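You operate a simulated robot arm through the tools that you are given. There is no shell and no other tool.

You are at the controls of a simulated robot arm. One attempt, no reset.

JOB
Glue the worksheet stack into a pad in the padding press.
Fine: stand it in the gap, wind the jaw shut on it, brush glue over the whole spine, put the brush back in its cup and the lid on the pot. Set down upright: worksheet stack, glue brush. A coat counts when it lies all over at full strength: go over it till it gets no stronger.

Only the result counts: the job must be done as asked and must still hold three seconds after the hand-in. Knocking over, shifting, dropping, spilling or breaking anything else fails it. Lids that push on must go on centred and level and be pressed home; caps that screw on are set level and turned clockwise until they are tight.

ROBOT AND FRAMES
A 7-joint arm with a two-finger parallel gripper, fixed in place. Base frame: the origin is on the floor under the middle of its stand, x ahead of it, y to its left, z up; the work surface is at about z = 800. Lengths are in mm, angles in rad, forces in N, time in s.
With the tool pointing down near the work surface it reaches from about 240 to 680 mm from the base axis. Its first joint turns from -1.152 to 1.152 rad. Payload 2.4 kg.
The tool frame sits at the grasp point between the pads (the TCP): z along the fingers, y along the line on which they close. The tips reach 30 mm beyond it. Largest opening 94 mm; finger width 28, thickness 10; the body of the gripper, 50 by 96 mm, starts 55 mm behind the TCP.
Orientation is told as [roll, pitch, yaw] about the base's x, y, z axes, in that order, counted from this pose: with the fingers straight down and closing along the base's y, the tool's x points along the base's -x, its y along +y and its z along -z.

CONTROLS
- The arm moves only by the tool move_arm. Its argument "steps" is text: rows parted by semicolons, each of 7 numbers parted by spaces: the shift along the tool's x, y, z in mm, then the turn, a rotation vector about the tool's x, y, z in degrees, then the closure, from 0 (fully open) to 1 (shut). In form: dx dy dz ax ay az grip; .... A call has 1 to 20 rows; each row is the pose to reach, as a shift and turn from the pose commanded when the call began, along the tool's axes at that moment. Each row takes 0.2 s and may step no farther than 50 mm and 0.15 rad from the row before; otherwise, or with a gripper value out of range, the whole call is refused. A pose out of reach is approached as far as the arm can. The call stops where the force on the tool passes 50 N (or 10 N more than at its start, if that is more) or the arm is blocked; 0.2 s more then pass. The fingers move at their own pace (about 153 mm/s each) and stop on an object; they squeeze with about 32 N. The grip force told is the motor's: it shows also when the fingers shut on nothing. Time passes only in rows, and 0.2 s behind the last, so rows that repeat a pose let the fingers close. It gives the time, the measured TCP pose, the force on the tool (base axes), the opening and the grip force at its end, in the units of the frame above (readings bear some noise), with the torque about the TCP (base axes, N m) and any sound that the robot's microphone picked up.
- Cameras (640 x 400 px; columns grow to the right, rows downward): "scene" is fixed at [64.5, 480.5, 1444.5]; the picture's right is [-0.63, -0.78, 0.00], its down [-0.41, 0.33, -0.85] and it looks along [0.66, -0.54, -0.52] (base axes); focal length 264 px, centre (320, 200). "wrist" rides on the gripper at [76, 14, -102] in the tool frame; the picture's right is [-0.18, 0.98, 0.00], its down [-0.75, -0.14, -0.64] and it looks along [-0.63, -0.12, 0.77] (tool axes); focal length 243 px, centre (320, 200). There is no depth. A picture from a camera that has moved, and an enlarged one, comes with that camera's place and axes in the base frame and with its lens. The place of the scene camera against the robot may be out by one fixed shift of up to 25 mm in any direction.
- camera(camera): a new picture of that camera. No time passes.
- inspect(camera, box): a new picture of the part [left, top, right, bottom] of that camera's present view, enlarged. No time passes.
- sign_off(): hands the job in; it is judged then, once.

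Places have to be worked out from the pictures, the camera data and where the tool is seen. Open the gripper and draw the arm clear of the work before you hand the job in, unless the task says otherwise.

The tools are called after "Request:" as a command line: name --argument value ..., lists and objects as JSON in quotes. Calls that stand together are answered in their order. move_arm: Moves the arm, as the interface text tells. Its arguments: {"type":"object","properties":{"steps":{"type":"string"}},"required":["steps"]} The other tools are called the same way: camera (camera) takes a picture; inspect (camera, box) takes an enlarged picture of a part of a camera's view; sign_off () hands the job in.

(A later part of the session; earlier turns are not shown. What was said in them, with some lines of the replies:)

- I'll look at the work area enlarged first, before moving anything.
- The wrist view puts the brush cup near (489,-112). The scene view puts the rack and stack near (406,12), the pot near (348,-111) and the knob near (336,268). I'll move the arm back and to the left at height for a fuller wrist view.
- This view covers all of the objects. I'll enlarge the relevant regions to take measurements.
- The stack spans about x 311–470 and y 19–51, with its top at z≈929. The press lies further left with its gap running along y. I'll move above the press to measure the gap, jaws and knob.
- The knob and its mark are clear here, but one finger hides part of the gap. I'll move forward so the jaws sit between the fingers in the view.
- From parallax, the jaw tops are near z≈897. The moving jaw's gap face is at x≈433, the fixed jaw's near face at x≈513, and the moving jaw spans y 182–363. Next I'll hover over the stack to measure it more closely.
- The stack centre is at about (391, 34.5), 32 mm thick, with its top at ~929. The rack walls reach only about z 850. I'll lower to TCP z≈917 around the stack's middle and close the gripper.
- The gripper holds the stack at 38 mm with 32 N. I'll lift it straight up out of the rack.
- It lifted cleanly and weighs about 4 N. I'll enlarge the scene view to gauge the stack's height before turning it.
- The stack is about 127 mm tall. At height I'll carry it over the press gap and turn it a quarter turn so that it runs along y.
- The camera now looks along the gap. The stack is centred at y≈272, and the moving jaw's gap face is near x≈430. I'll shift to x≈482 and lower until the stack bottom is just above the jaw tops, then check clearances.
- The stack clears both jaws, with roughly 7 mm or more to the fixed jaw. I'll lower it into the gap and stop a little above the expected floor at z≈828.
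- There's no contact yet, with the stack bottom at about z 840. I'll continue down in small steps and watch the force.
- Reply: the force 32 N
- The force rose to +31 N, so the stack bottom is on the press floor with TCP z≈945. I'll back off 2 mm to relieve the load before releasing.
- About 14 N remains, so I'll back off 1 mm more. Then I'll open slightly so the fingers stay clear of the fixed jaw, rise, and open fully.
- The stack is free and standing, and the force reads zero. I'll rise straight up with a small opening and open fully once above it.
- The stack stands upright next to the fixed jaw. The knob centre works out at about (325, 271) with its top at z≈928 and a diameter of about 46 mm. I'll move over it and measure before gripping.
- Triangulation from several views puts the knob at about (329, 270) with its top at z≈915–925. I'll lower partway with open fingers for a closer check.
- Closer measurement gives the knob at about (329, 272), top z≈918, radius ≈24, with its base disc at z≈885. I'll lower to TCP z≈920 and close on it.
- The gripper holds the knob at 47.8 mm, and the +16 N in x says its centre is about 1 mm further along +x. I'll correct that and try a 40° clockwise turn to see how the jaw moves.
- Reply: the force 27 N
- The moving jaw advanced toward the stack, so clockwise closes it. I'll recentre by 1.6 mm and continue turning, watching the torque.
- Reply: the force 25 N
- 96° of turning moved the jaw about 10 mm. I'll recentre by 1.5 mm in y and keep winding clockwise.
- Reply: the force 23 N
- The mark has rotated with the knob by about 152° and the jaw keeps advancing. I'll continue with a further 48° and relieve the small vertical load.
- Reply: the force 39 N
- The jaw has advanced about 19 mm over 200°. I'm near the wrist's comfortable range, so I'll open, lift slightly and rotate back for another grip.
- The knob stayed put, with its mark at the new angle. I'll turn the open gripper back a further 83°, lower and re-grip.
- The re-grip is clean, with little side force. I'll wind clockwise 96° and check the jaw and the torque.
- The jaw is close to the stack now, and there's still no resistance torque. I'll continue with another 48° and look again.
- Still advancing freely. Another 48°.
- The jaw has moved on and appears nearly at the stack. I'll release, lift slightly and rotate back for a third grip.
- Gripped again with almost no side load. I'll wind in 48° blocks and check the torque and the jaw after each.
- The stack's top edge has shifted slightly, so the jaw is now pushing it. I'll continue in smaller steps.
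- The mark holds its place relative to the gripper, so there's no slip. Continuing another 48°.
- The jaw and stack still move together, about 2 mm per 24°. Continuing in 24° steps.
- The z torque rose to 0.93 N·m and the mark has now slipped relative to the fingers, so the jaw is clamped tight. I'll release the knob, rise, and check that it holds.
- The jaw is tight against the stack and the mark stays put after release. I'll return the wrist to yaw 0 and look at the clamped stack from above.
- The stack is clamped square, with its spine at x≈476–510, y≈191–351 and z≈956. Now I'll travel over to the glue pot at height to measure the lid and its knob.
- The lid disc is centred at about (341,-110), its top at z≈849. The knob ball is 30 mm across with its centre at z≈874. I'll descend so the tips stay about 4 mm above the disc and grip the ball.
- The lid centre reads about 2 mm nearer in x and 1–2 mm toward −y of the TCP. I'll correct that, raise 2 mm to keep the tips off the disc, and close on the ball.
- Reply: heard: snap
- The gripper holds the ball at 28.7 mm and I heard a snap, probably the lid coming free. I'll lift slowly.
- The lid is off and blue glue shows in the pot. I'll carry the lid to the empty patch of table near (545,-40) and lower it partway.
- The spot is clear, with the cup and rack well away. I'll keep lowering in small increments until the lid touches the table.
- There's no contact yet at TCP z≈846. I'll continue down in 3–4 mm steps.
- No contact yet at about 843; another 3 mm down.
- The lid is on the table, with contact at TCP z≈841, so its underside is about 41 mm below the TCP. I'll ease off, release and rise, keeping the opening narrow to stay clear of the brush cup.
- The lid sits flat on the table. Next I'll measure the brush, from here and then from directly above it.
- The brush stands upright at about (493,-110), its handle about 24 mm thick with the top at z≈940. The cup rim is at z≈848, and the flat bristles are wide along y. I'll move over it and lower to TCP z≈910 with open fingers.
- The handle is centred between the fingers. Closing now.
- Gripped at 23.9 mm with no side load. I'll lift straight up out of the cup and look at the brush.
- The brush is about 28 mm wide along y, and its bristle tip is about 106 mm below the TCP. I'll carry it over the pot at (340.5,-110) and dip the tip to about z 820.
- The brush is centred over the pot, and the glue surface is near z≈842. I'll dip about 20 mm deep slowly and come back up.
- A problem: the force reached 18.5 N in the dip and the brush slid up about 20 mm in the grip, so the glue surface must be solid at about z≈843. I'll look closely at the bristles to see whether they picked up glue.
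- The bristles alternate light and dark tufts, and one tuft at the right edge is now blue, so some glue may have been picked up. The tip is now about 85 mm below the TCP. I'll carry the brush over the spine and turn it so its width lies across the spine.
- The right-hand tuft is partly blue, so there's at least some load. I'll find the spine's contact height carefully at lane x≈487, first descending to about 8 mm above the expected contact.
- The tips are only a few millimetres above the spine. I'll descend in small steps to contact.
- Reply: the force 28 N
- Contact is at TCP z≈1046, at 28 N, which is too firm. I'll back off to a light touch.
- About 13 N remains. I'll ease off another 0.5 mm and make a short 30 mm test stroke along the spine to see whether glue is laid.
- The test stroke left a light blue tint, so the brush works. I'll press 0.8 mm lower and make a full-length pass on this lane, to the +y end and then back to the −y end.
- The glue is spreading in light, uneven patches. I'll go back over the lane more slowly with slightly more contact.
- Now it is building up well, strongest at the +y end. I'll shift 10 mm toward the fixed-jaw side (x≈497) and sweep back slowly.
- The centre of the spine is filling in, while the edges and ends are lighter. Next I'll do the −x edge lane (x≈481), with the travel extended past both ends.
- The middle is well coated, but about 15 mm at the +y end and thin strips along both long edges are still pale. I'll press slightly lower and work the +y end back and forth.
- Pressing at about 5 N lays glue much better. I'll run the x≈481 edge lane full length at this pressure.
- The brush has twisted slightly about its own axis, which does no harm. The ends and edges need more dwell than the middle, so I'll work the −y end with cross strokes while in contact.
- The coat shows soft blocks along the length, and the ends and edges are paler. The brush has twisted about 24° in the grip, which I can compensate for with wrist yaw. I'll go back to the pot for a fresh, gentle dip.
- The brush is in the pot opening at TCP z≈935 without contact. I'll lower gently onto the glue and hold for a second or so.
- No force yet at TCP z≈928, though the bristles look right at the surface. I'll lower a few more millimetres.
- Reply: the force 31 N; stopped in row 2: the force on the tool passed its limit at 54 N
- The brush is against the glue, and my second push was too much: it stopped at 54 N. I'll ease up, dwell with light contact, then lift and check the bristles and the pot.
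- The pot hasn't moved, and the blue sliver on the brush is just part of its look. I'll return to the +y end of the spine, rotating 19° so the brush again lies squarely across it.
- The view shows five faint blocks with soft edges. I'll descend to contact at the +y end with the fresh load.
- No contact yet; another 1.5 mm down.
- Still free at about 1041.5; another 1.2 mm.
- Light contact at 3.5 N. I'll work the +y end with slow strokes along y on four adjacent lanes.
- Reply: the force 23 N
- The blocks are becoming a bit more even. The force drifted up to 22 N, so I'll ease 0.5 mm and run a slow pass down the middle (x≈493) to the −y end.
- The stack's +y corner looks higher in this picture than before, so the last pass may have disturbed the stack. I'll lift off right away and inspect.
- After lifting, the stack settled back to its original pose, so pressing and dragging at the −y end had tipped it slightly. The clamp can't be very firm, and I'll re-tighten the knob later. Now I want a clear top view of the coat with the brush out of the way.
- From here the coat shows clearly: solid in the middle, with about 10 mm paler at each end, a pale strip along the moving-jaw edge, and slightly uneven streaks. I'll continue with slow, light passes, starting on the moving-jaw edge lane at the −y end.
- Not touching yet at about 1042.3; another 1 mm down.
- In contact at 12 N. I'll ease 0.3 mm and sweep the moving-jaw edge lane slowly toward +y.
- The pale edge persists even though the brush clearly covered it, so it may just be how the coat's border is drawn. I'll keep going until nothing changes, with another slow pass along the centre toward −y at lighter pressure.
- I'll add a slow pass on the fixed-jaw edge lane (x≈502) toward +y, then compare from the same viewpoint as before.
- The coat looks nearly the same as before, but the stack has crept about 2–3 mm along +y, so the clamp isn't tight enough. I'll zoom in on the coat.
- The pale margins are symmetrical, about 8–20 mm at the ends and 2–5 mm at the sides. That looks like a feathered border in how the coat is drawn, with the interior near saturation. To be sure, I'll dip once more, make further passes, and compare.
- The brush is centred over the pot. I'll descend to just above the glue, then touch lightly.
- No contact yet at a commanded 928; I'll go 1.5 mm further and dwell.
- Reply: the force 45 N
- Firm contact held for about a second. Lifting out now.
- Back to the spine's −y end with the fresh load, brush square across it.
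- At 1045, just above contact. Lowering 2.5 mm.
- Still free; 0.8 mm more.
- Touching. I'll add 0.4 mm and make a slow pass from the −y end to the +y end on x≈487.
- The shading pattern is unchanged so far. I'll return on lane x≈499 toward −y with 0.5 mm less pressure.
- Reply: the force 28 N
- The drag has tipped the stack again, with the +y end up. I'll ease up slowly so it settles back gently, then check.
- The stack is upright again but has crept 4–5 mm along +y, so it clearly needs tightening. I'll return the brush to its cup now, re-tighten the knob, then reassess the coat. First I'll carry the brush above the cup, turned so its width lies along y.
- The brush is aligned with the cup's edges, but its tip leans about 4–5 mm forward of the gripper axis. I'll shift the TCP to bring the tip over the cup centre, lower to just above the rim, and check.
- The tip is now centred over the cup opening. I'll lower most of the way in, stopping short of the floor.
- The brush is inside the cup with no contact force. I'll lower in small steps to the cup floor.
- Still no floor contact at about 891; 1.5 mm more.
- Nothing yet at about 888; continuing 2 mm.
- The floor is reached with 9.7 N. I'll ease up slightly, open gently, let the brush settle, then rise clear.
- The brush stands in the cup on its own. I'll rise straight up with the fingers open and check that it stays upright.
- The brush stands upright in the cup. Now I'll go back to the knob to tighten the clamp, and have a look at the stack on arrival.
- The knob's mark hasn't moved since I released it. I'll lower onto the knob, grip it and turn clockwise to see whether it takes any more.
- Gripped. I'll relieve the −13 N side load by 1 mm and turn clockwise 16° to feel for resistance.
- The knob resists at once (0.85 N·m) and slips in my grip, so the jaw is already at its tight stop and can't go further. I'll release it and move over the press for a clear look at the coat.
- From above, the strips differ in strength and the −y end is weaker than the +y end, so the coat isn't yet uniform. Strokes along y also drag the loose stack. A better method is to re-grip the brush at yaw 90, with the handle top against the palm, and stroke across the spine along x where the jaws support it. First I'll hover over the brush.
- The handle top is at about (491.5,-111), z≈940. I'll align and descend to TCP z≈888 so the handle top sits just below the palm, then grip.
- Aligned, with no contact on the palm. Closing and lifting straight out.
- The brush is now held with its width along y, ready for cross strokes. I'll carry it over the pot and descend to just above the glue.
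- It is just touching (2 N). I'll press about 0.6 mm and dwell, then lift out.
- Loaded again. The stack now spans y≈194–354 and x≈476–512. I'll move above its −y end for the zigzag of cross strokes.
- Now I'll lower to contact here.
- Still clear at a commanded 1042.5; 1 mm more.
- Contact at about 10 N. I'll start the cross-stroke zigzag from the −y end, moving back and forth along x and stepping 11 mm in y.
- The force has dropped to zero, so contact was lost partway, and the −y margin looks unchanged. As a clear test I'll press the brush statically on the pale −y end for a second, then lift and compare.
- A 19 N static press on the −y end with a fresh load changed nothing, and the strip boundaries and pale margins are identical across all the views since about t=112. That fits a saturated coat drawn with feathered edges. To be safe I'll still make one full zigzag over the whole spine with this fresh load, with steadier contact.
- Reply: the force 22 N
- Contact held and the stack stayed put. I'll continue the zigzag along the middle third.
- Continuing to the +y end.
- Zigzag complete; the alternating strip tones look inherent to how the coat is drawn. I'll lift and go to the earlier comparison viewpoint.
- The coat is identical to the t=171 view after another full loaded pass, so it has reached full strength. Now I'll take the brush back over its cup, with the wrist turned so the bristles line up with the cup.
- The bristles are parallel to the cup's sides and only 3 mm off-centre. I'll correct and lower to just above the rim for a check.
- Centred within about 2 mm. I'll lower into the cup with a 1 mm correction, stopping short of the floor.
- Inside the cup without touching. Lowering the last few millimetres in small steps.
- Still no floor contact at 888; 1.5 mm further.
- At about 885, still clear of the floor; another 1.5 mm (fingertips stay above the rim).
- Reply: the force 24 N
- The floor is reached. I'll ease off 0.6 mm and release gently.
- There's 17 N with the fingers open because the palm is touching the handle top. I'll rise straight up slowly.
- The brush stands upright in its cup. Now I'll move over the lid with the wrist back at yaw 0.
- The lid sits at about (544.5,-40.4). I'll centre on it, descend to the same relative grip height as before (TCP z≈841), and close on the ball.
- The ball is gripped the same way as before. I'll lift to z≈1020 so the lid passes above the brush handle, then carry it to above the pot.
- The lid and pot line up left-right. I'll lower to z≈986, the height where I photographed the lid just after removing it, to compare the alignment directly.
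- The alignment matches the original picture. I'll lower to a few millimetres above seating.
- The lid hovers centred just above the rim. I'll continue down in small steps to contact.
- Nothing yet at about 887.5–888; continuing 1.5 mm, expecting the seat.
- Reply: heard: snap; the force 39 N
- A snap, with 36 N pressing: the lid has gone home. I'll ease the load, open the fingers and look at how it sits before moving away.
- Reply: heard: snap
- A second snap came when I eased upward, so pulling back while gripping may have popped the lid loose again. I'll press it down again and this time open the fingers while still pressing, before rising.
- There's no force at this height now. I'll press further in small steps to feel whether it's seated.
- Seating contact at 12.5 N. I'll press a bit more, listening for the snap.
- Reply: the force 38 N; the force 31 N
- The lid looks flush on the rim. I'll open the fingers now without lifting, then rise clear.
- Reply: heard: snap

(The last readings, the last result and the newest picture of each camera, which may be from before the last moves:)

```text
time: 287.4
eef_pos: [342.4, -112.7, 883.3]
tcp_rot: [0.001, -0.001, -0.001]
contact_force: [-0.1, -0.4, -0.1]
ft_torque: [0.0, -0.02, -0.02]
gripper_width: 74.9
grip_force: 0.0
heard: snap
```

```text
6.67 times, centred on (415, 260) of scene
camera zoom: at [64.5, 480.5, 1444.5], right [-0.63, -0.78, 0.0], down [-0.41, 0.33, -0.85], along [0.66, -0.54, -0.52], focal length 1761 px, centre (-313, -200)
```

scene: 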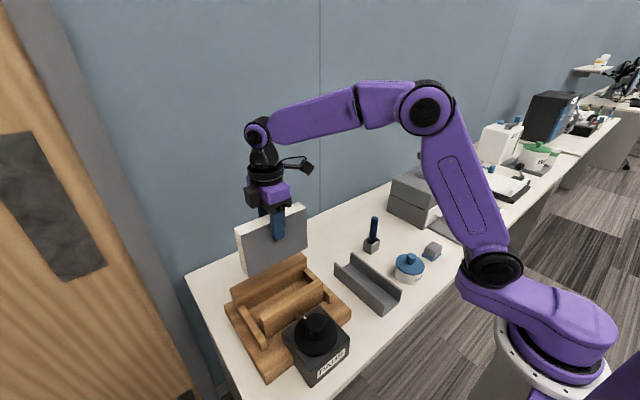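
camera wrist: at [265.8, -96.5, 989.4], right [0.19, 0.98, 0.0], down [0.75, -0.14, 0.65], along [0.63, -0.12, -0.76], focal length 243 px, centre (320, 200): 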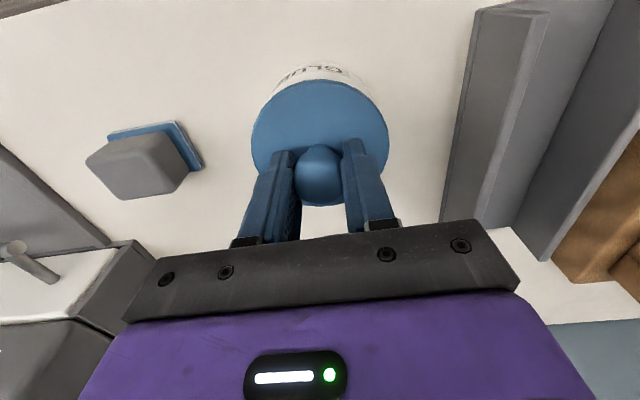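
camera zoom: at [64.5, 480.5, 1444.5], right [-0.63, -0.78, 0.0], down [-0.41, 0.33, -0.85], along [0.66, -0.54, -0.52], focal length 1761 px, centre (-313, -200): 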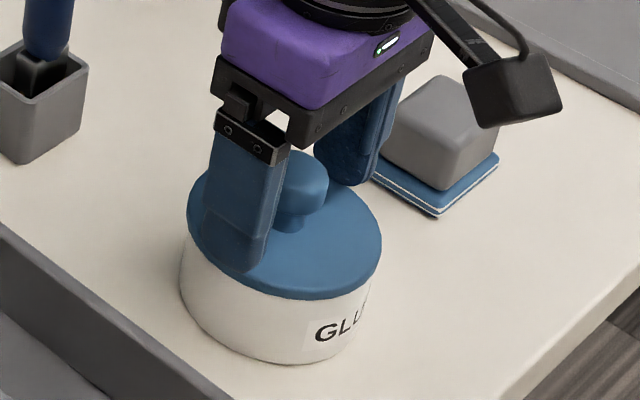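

A snap on release: by the sequence so far (off at first grip, on, off, on) the lid is now latched. I'll rise straight up and inspect it from above and the side.

Request:
move_arm --steps "0 0 -10 0 0 0 0.1; 0 0 -40 0 0 0 0; 0 0 -80 0 0 0 0; 0 0 -120 0 0 0 0; 0 0 -165 0 0 0 0; 0 0 -165 0 0 0 0"

Request:
inspect --camera "wrist" --box '[210, 0, 430, 160]'

Request:
inspect --camera "scene" --box '[390, 230, 440, 290]'

Request:
camera --camera "scene"

```text
time: 288.8
eef_pos: [340.1, -111.5, 1050.3]
tcp_rot: [-0.002, -0.001, -0.001]
contact_force: [0.1, -0.4, -0.2]
ft_torque: [-0.03, -0.01, 0.01]
gripper_width: 93.9
grip_force: 0.1
```

```text
2.50 times, centred on (320, 80) of wrist
camera zoom: at [264.0, -96.7, 1153.3], right [0.19, 0.98, 0.0], down [0.75, -0.14, 0.64], along [0.63, -0.12, -0.77], focal length 606 px, centre (320, 500)
```

zoom: 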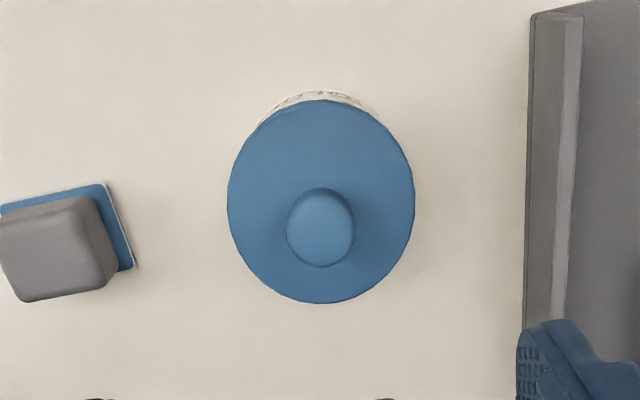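

```text
6.67 times, centred on (415, 260) of scene
camera zoom: at [64.4, 480.6, 1444.5], right [-0.63, -0.78, 0.0], down [-0.41, 0.33, -0.85], along [0.66, -0.54, -0.52], focal length 1761 px, centre (-313, -200)
```

zoom: 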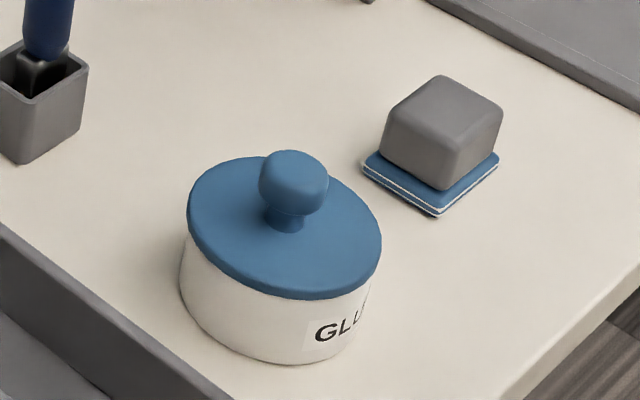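

```text
taken
```

scene: 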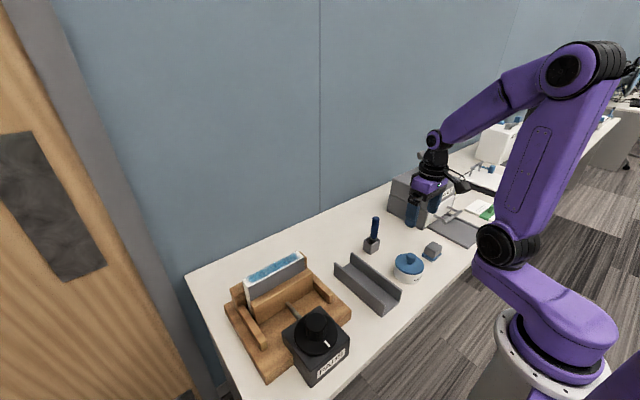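

The lid sits level and flush, in the same place as at the start. I'll draw the arm back up and away, and take a last look over the press, cup and pot.

Request:
move_arm --steps "0 35 -25 0 0 0 0; 0 70 -50 0 0 0 0; 0 105 -75 0 0 0 0; 0 140 -100 0 0 0 0; 0 170 -130 0 0 0 0; 0 170 -130 0 0 0 0"

Request:
camera --camera "wrist"

Request:
inspect --camera "wrist" --box '[360, 0, 580, 180]'

Request:
inspect --camera "scene" --box '[210, 230, 360, 390]'

Request:
inspect --camera "scene" --box '[330, 200, 450, 310]'

```text
time: 290.1
eef_pos: [341.2, 61.1, 1179.8]
tcp_rot: [-0.001, -0.002, -0.003]
contact_force: [-0.6, -0.3, 0.7]
ft_torque: [-0.02, -0.01, 0.05]
gripper_width: 93.5
grip_force: 0.2
```

```text
taken
camera wrist: at [265.1, 74.9, 1282.6], right [0.19, 0.98, 0.0], down [0.75, -0.14, 0.64], along [0.63, -0.12, -0.77], focal length 243 px, centre (320, 200)
```

wrist: 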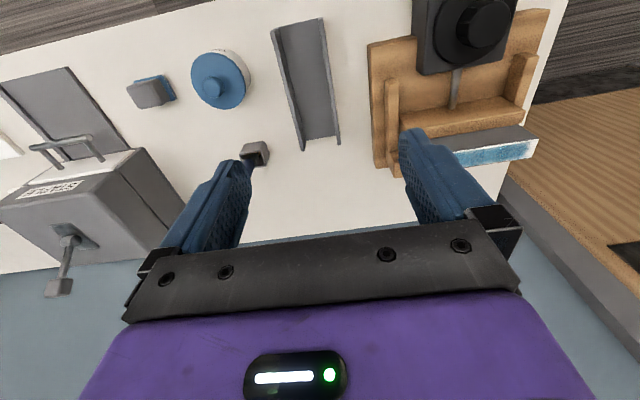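

```text
2.22 times, centred on (470, 90) of wrist
camera zoom: at [265.1, 74.9, 1282.6], right [0.19, 0.98, 0.0], down [0.75, -0.14, 0.64], along [0.63, -0.12, -0.77], focal length 539 px, centre (-13, 444)
```

zoom: 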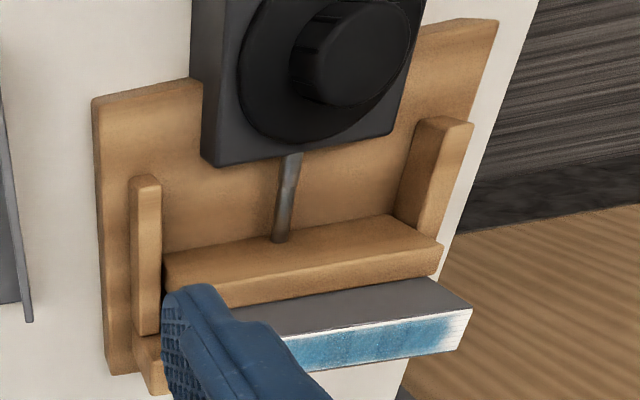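

```text
2.50 times, centred on (285, 310) of scene
camera zoom: at [64.4, 480.6, 1444.5], right [-0.63, -0.78, 0.0], down [-0.41, 0.33, -0.85], along [0.66, -0.54, -0.52], focal length 660 px, centre (408, -75)
```

zoom: 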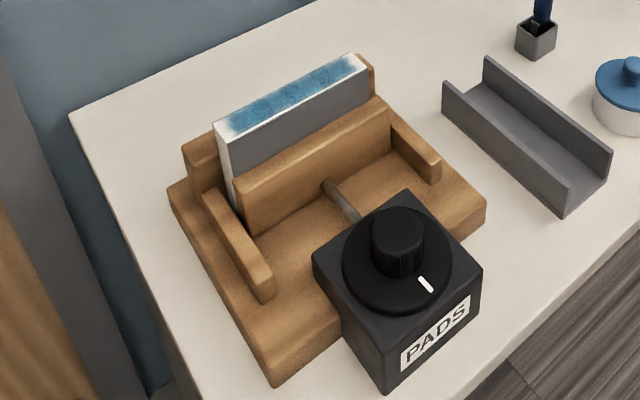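

```text
3.64 times, centred on (390, 255) of scene
camera zoom: at [64.4, 480.6, 1444.5], right [-0.63, -0.78, 0.0], down [-0.41, 0.33, -0.85], along [0.66, -0.54, -0.52], focal length 960 px, centre (66, 0)
```

zoom: 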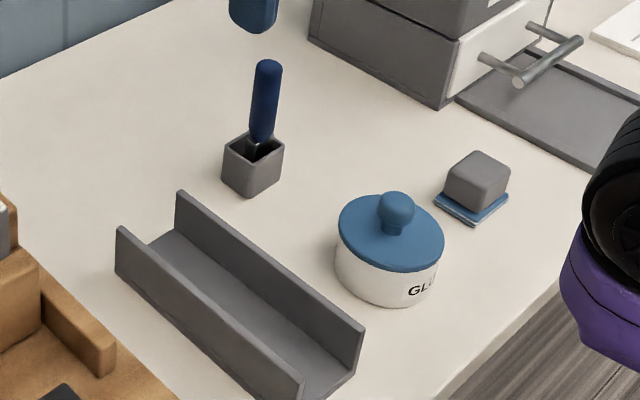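

Everything checks out. The stack is upright and clamped with its spine coated, the knob is still at its stop, the brush is upright in its cup, and the lid is flush on the pot in its original place. I'll draw the arm clear to its starting area with the gripper open.

Request:
move_arm --steps "-20 -27 -10 0 0 0 0; -40 -54 -20 0 0 0 0; -60 -81 -30 0 0 0 0; -80 -108 -40 0 0 0 0; -92 -127 -45 0 0 0 0; -92 -127 -45 0 0 0 0"

Request:
camera --camera "scene"

Request:
inspect --camera "scene" --box '[220, 220, 450, 390]'

```text
time: 291.6
eef_pos: [432.2, -69.3, 1224.1]
tcp_rot: [-0.001, -0.001, -0.001]
contact_force: [-0.3, 0.2, -1.2]
ft_torque: [-0.01, 0.02, -0.02]
gripper_width: 93.8
grip_force: 0.0
```

```text
taken
```

scene: 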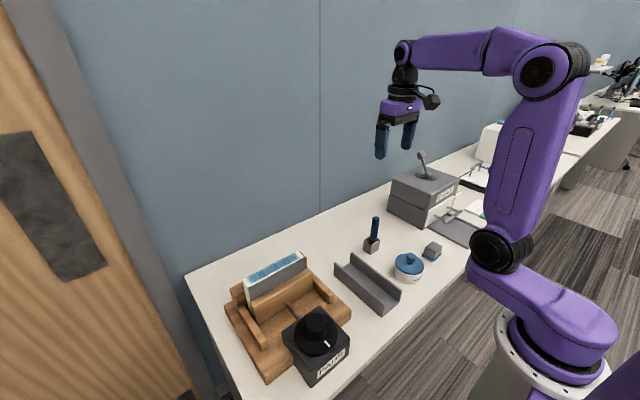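

```text
2.35 times, centred on (335, 305) of scene
camera zoom: at [64.5, 480.5, 1444.5], right [-0.63, -0.78, 0.0], down [-0.41, 0.33, -0.85], along [0.66, -0.54, -0.52], focal length 621 px, centre (285, -47)
```

zoom: 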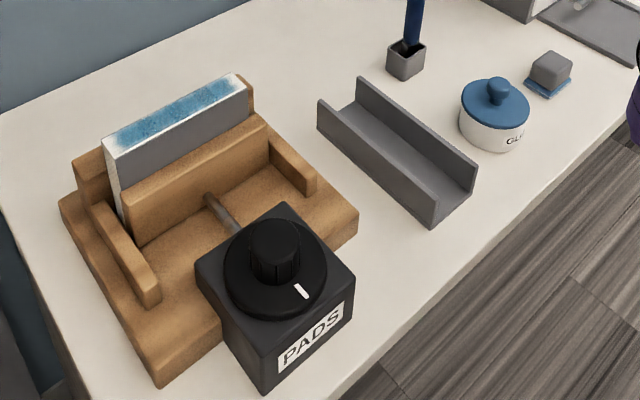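

All parts are in their final state and the arm is clear with its gripper open, so I'm handing the job in.

Request:
sign_off

```text
The job is handed in.
```

I've handed the job in. It looked complete in the last pictures, but two points are less certain than the rest: how tight the clamp is, and the pale ends of the glue coat. No verdict came back.

- **Stack:** it stands upright in the gap with the jaw wound against it. The knob stopped firmly at about 0.9 N·m and was still at that stop when I tried it again. The stack still tipped slightly and crept 4–5 mm along the gap while I brushed along it. It settled back each time, so the clamp may be lighter than it should be.
- **Glue:** I brushed the whole spine in many passes, re-dipping the brush several times, until the coat stopped getting darker. The ends and long edges still look paler. A hard press there with a fresh load changed nothing, so I took the pale margins to be how the coat is drawn, but I couldn't confirm that.
- **Brush:** it is back in its cup, standing upright.
- **Lid:** it is back on the pot, level and within 1–2 mm of its original place. It popped loose once while I was easing off. I pressed it down again and it snapped when I let go. I take that as latched, but I didn't test it further.

In the last pictures, nothing else on the bench looked moved.
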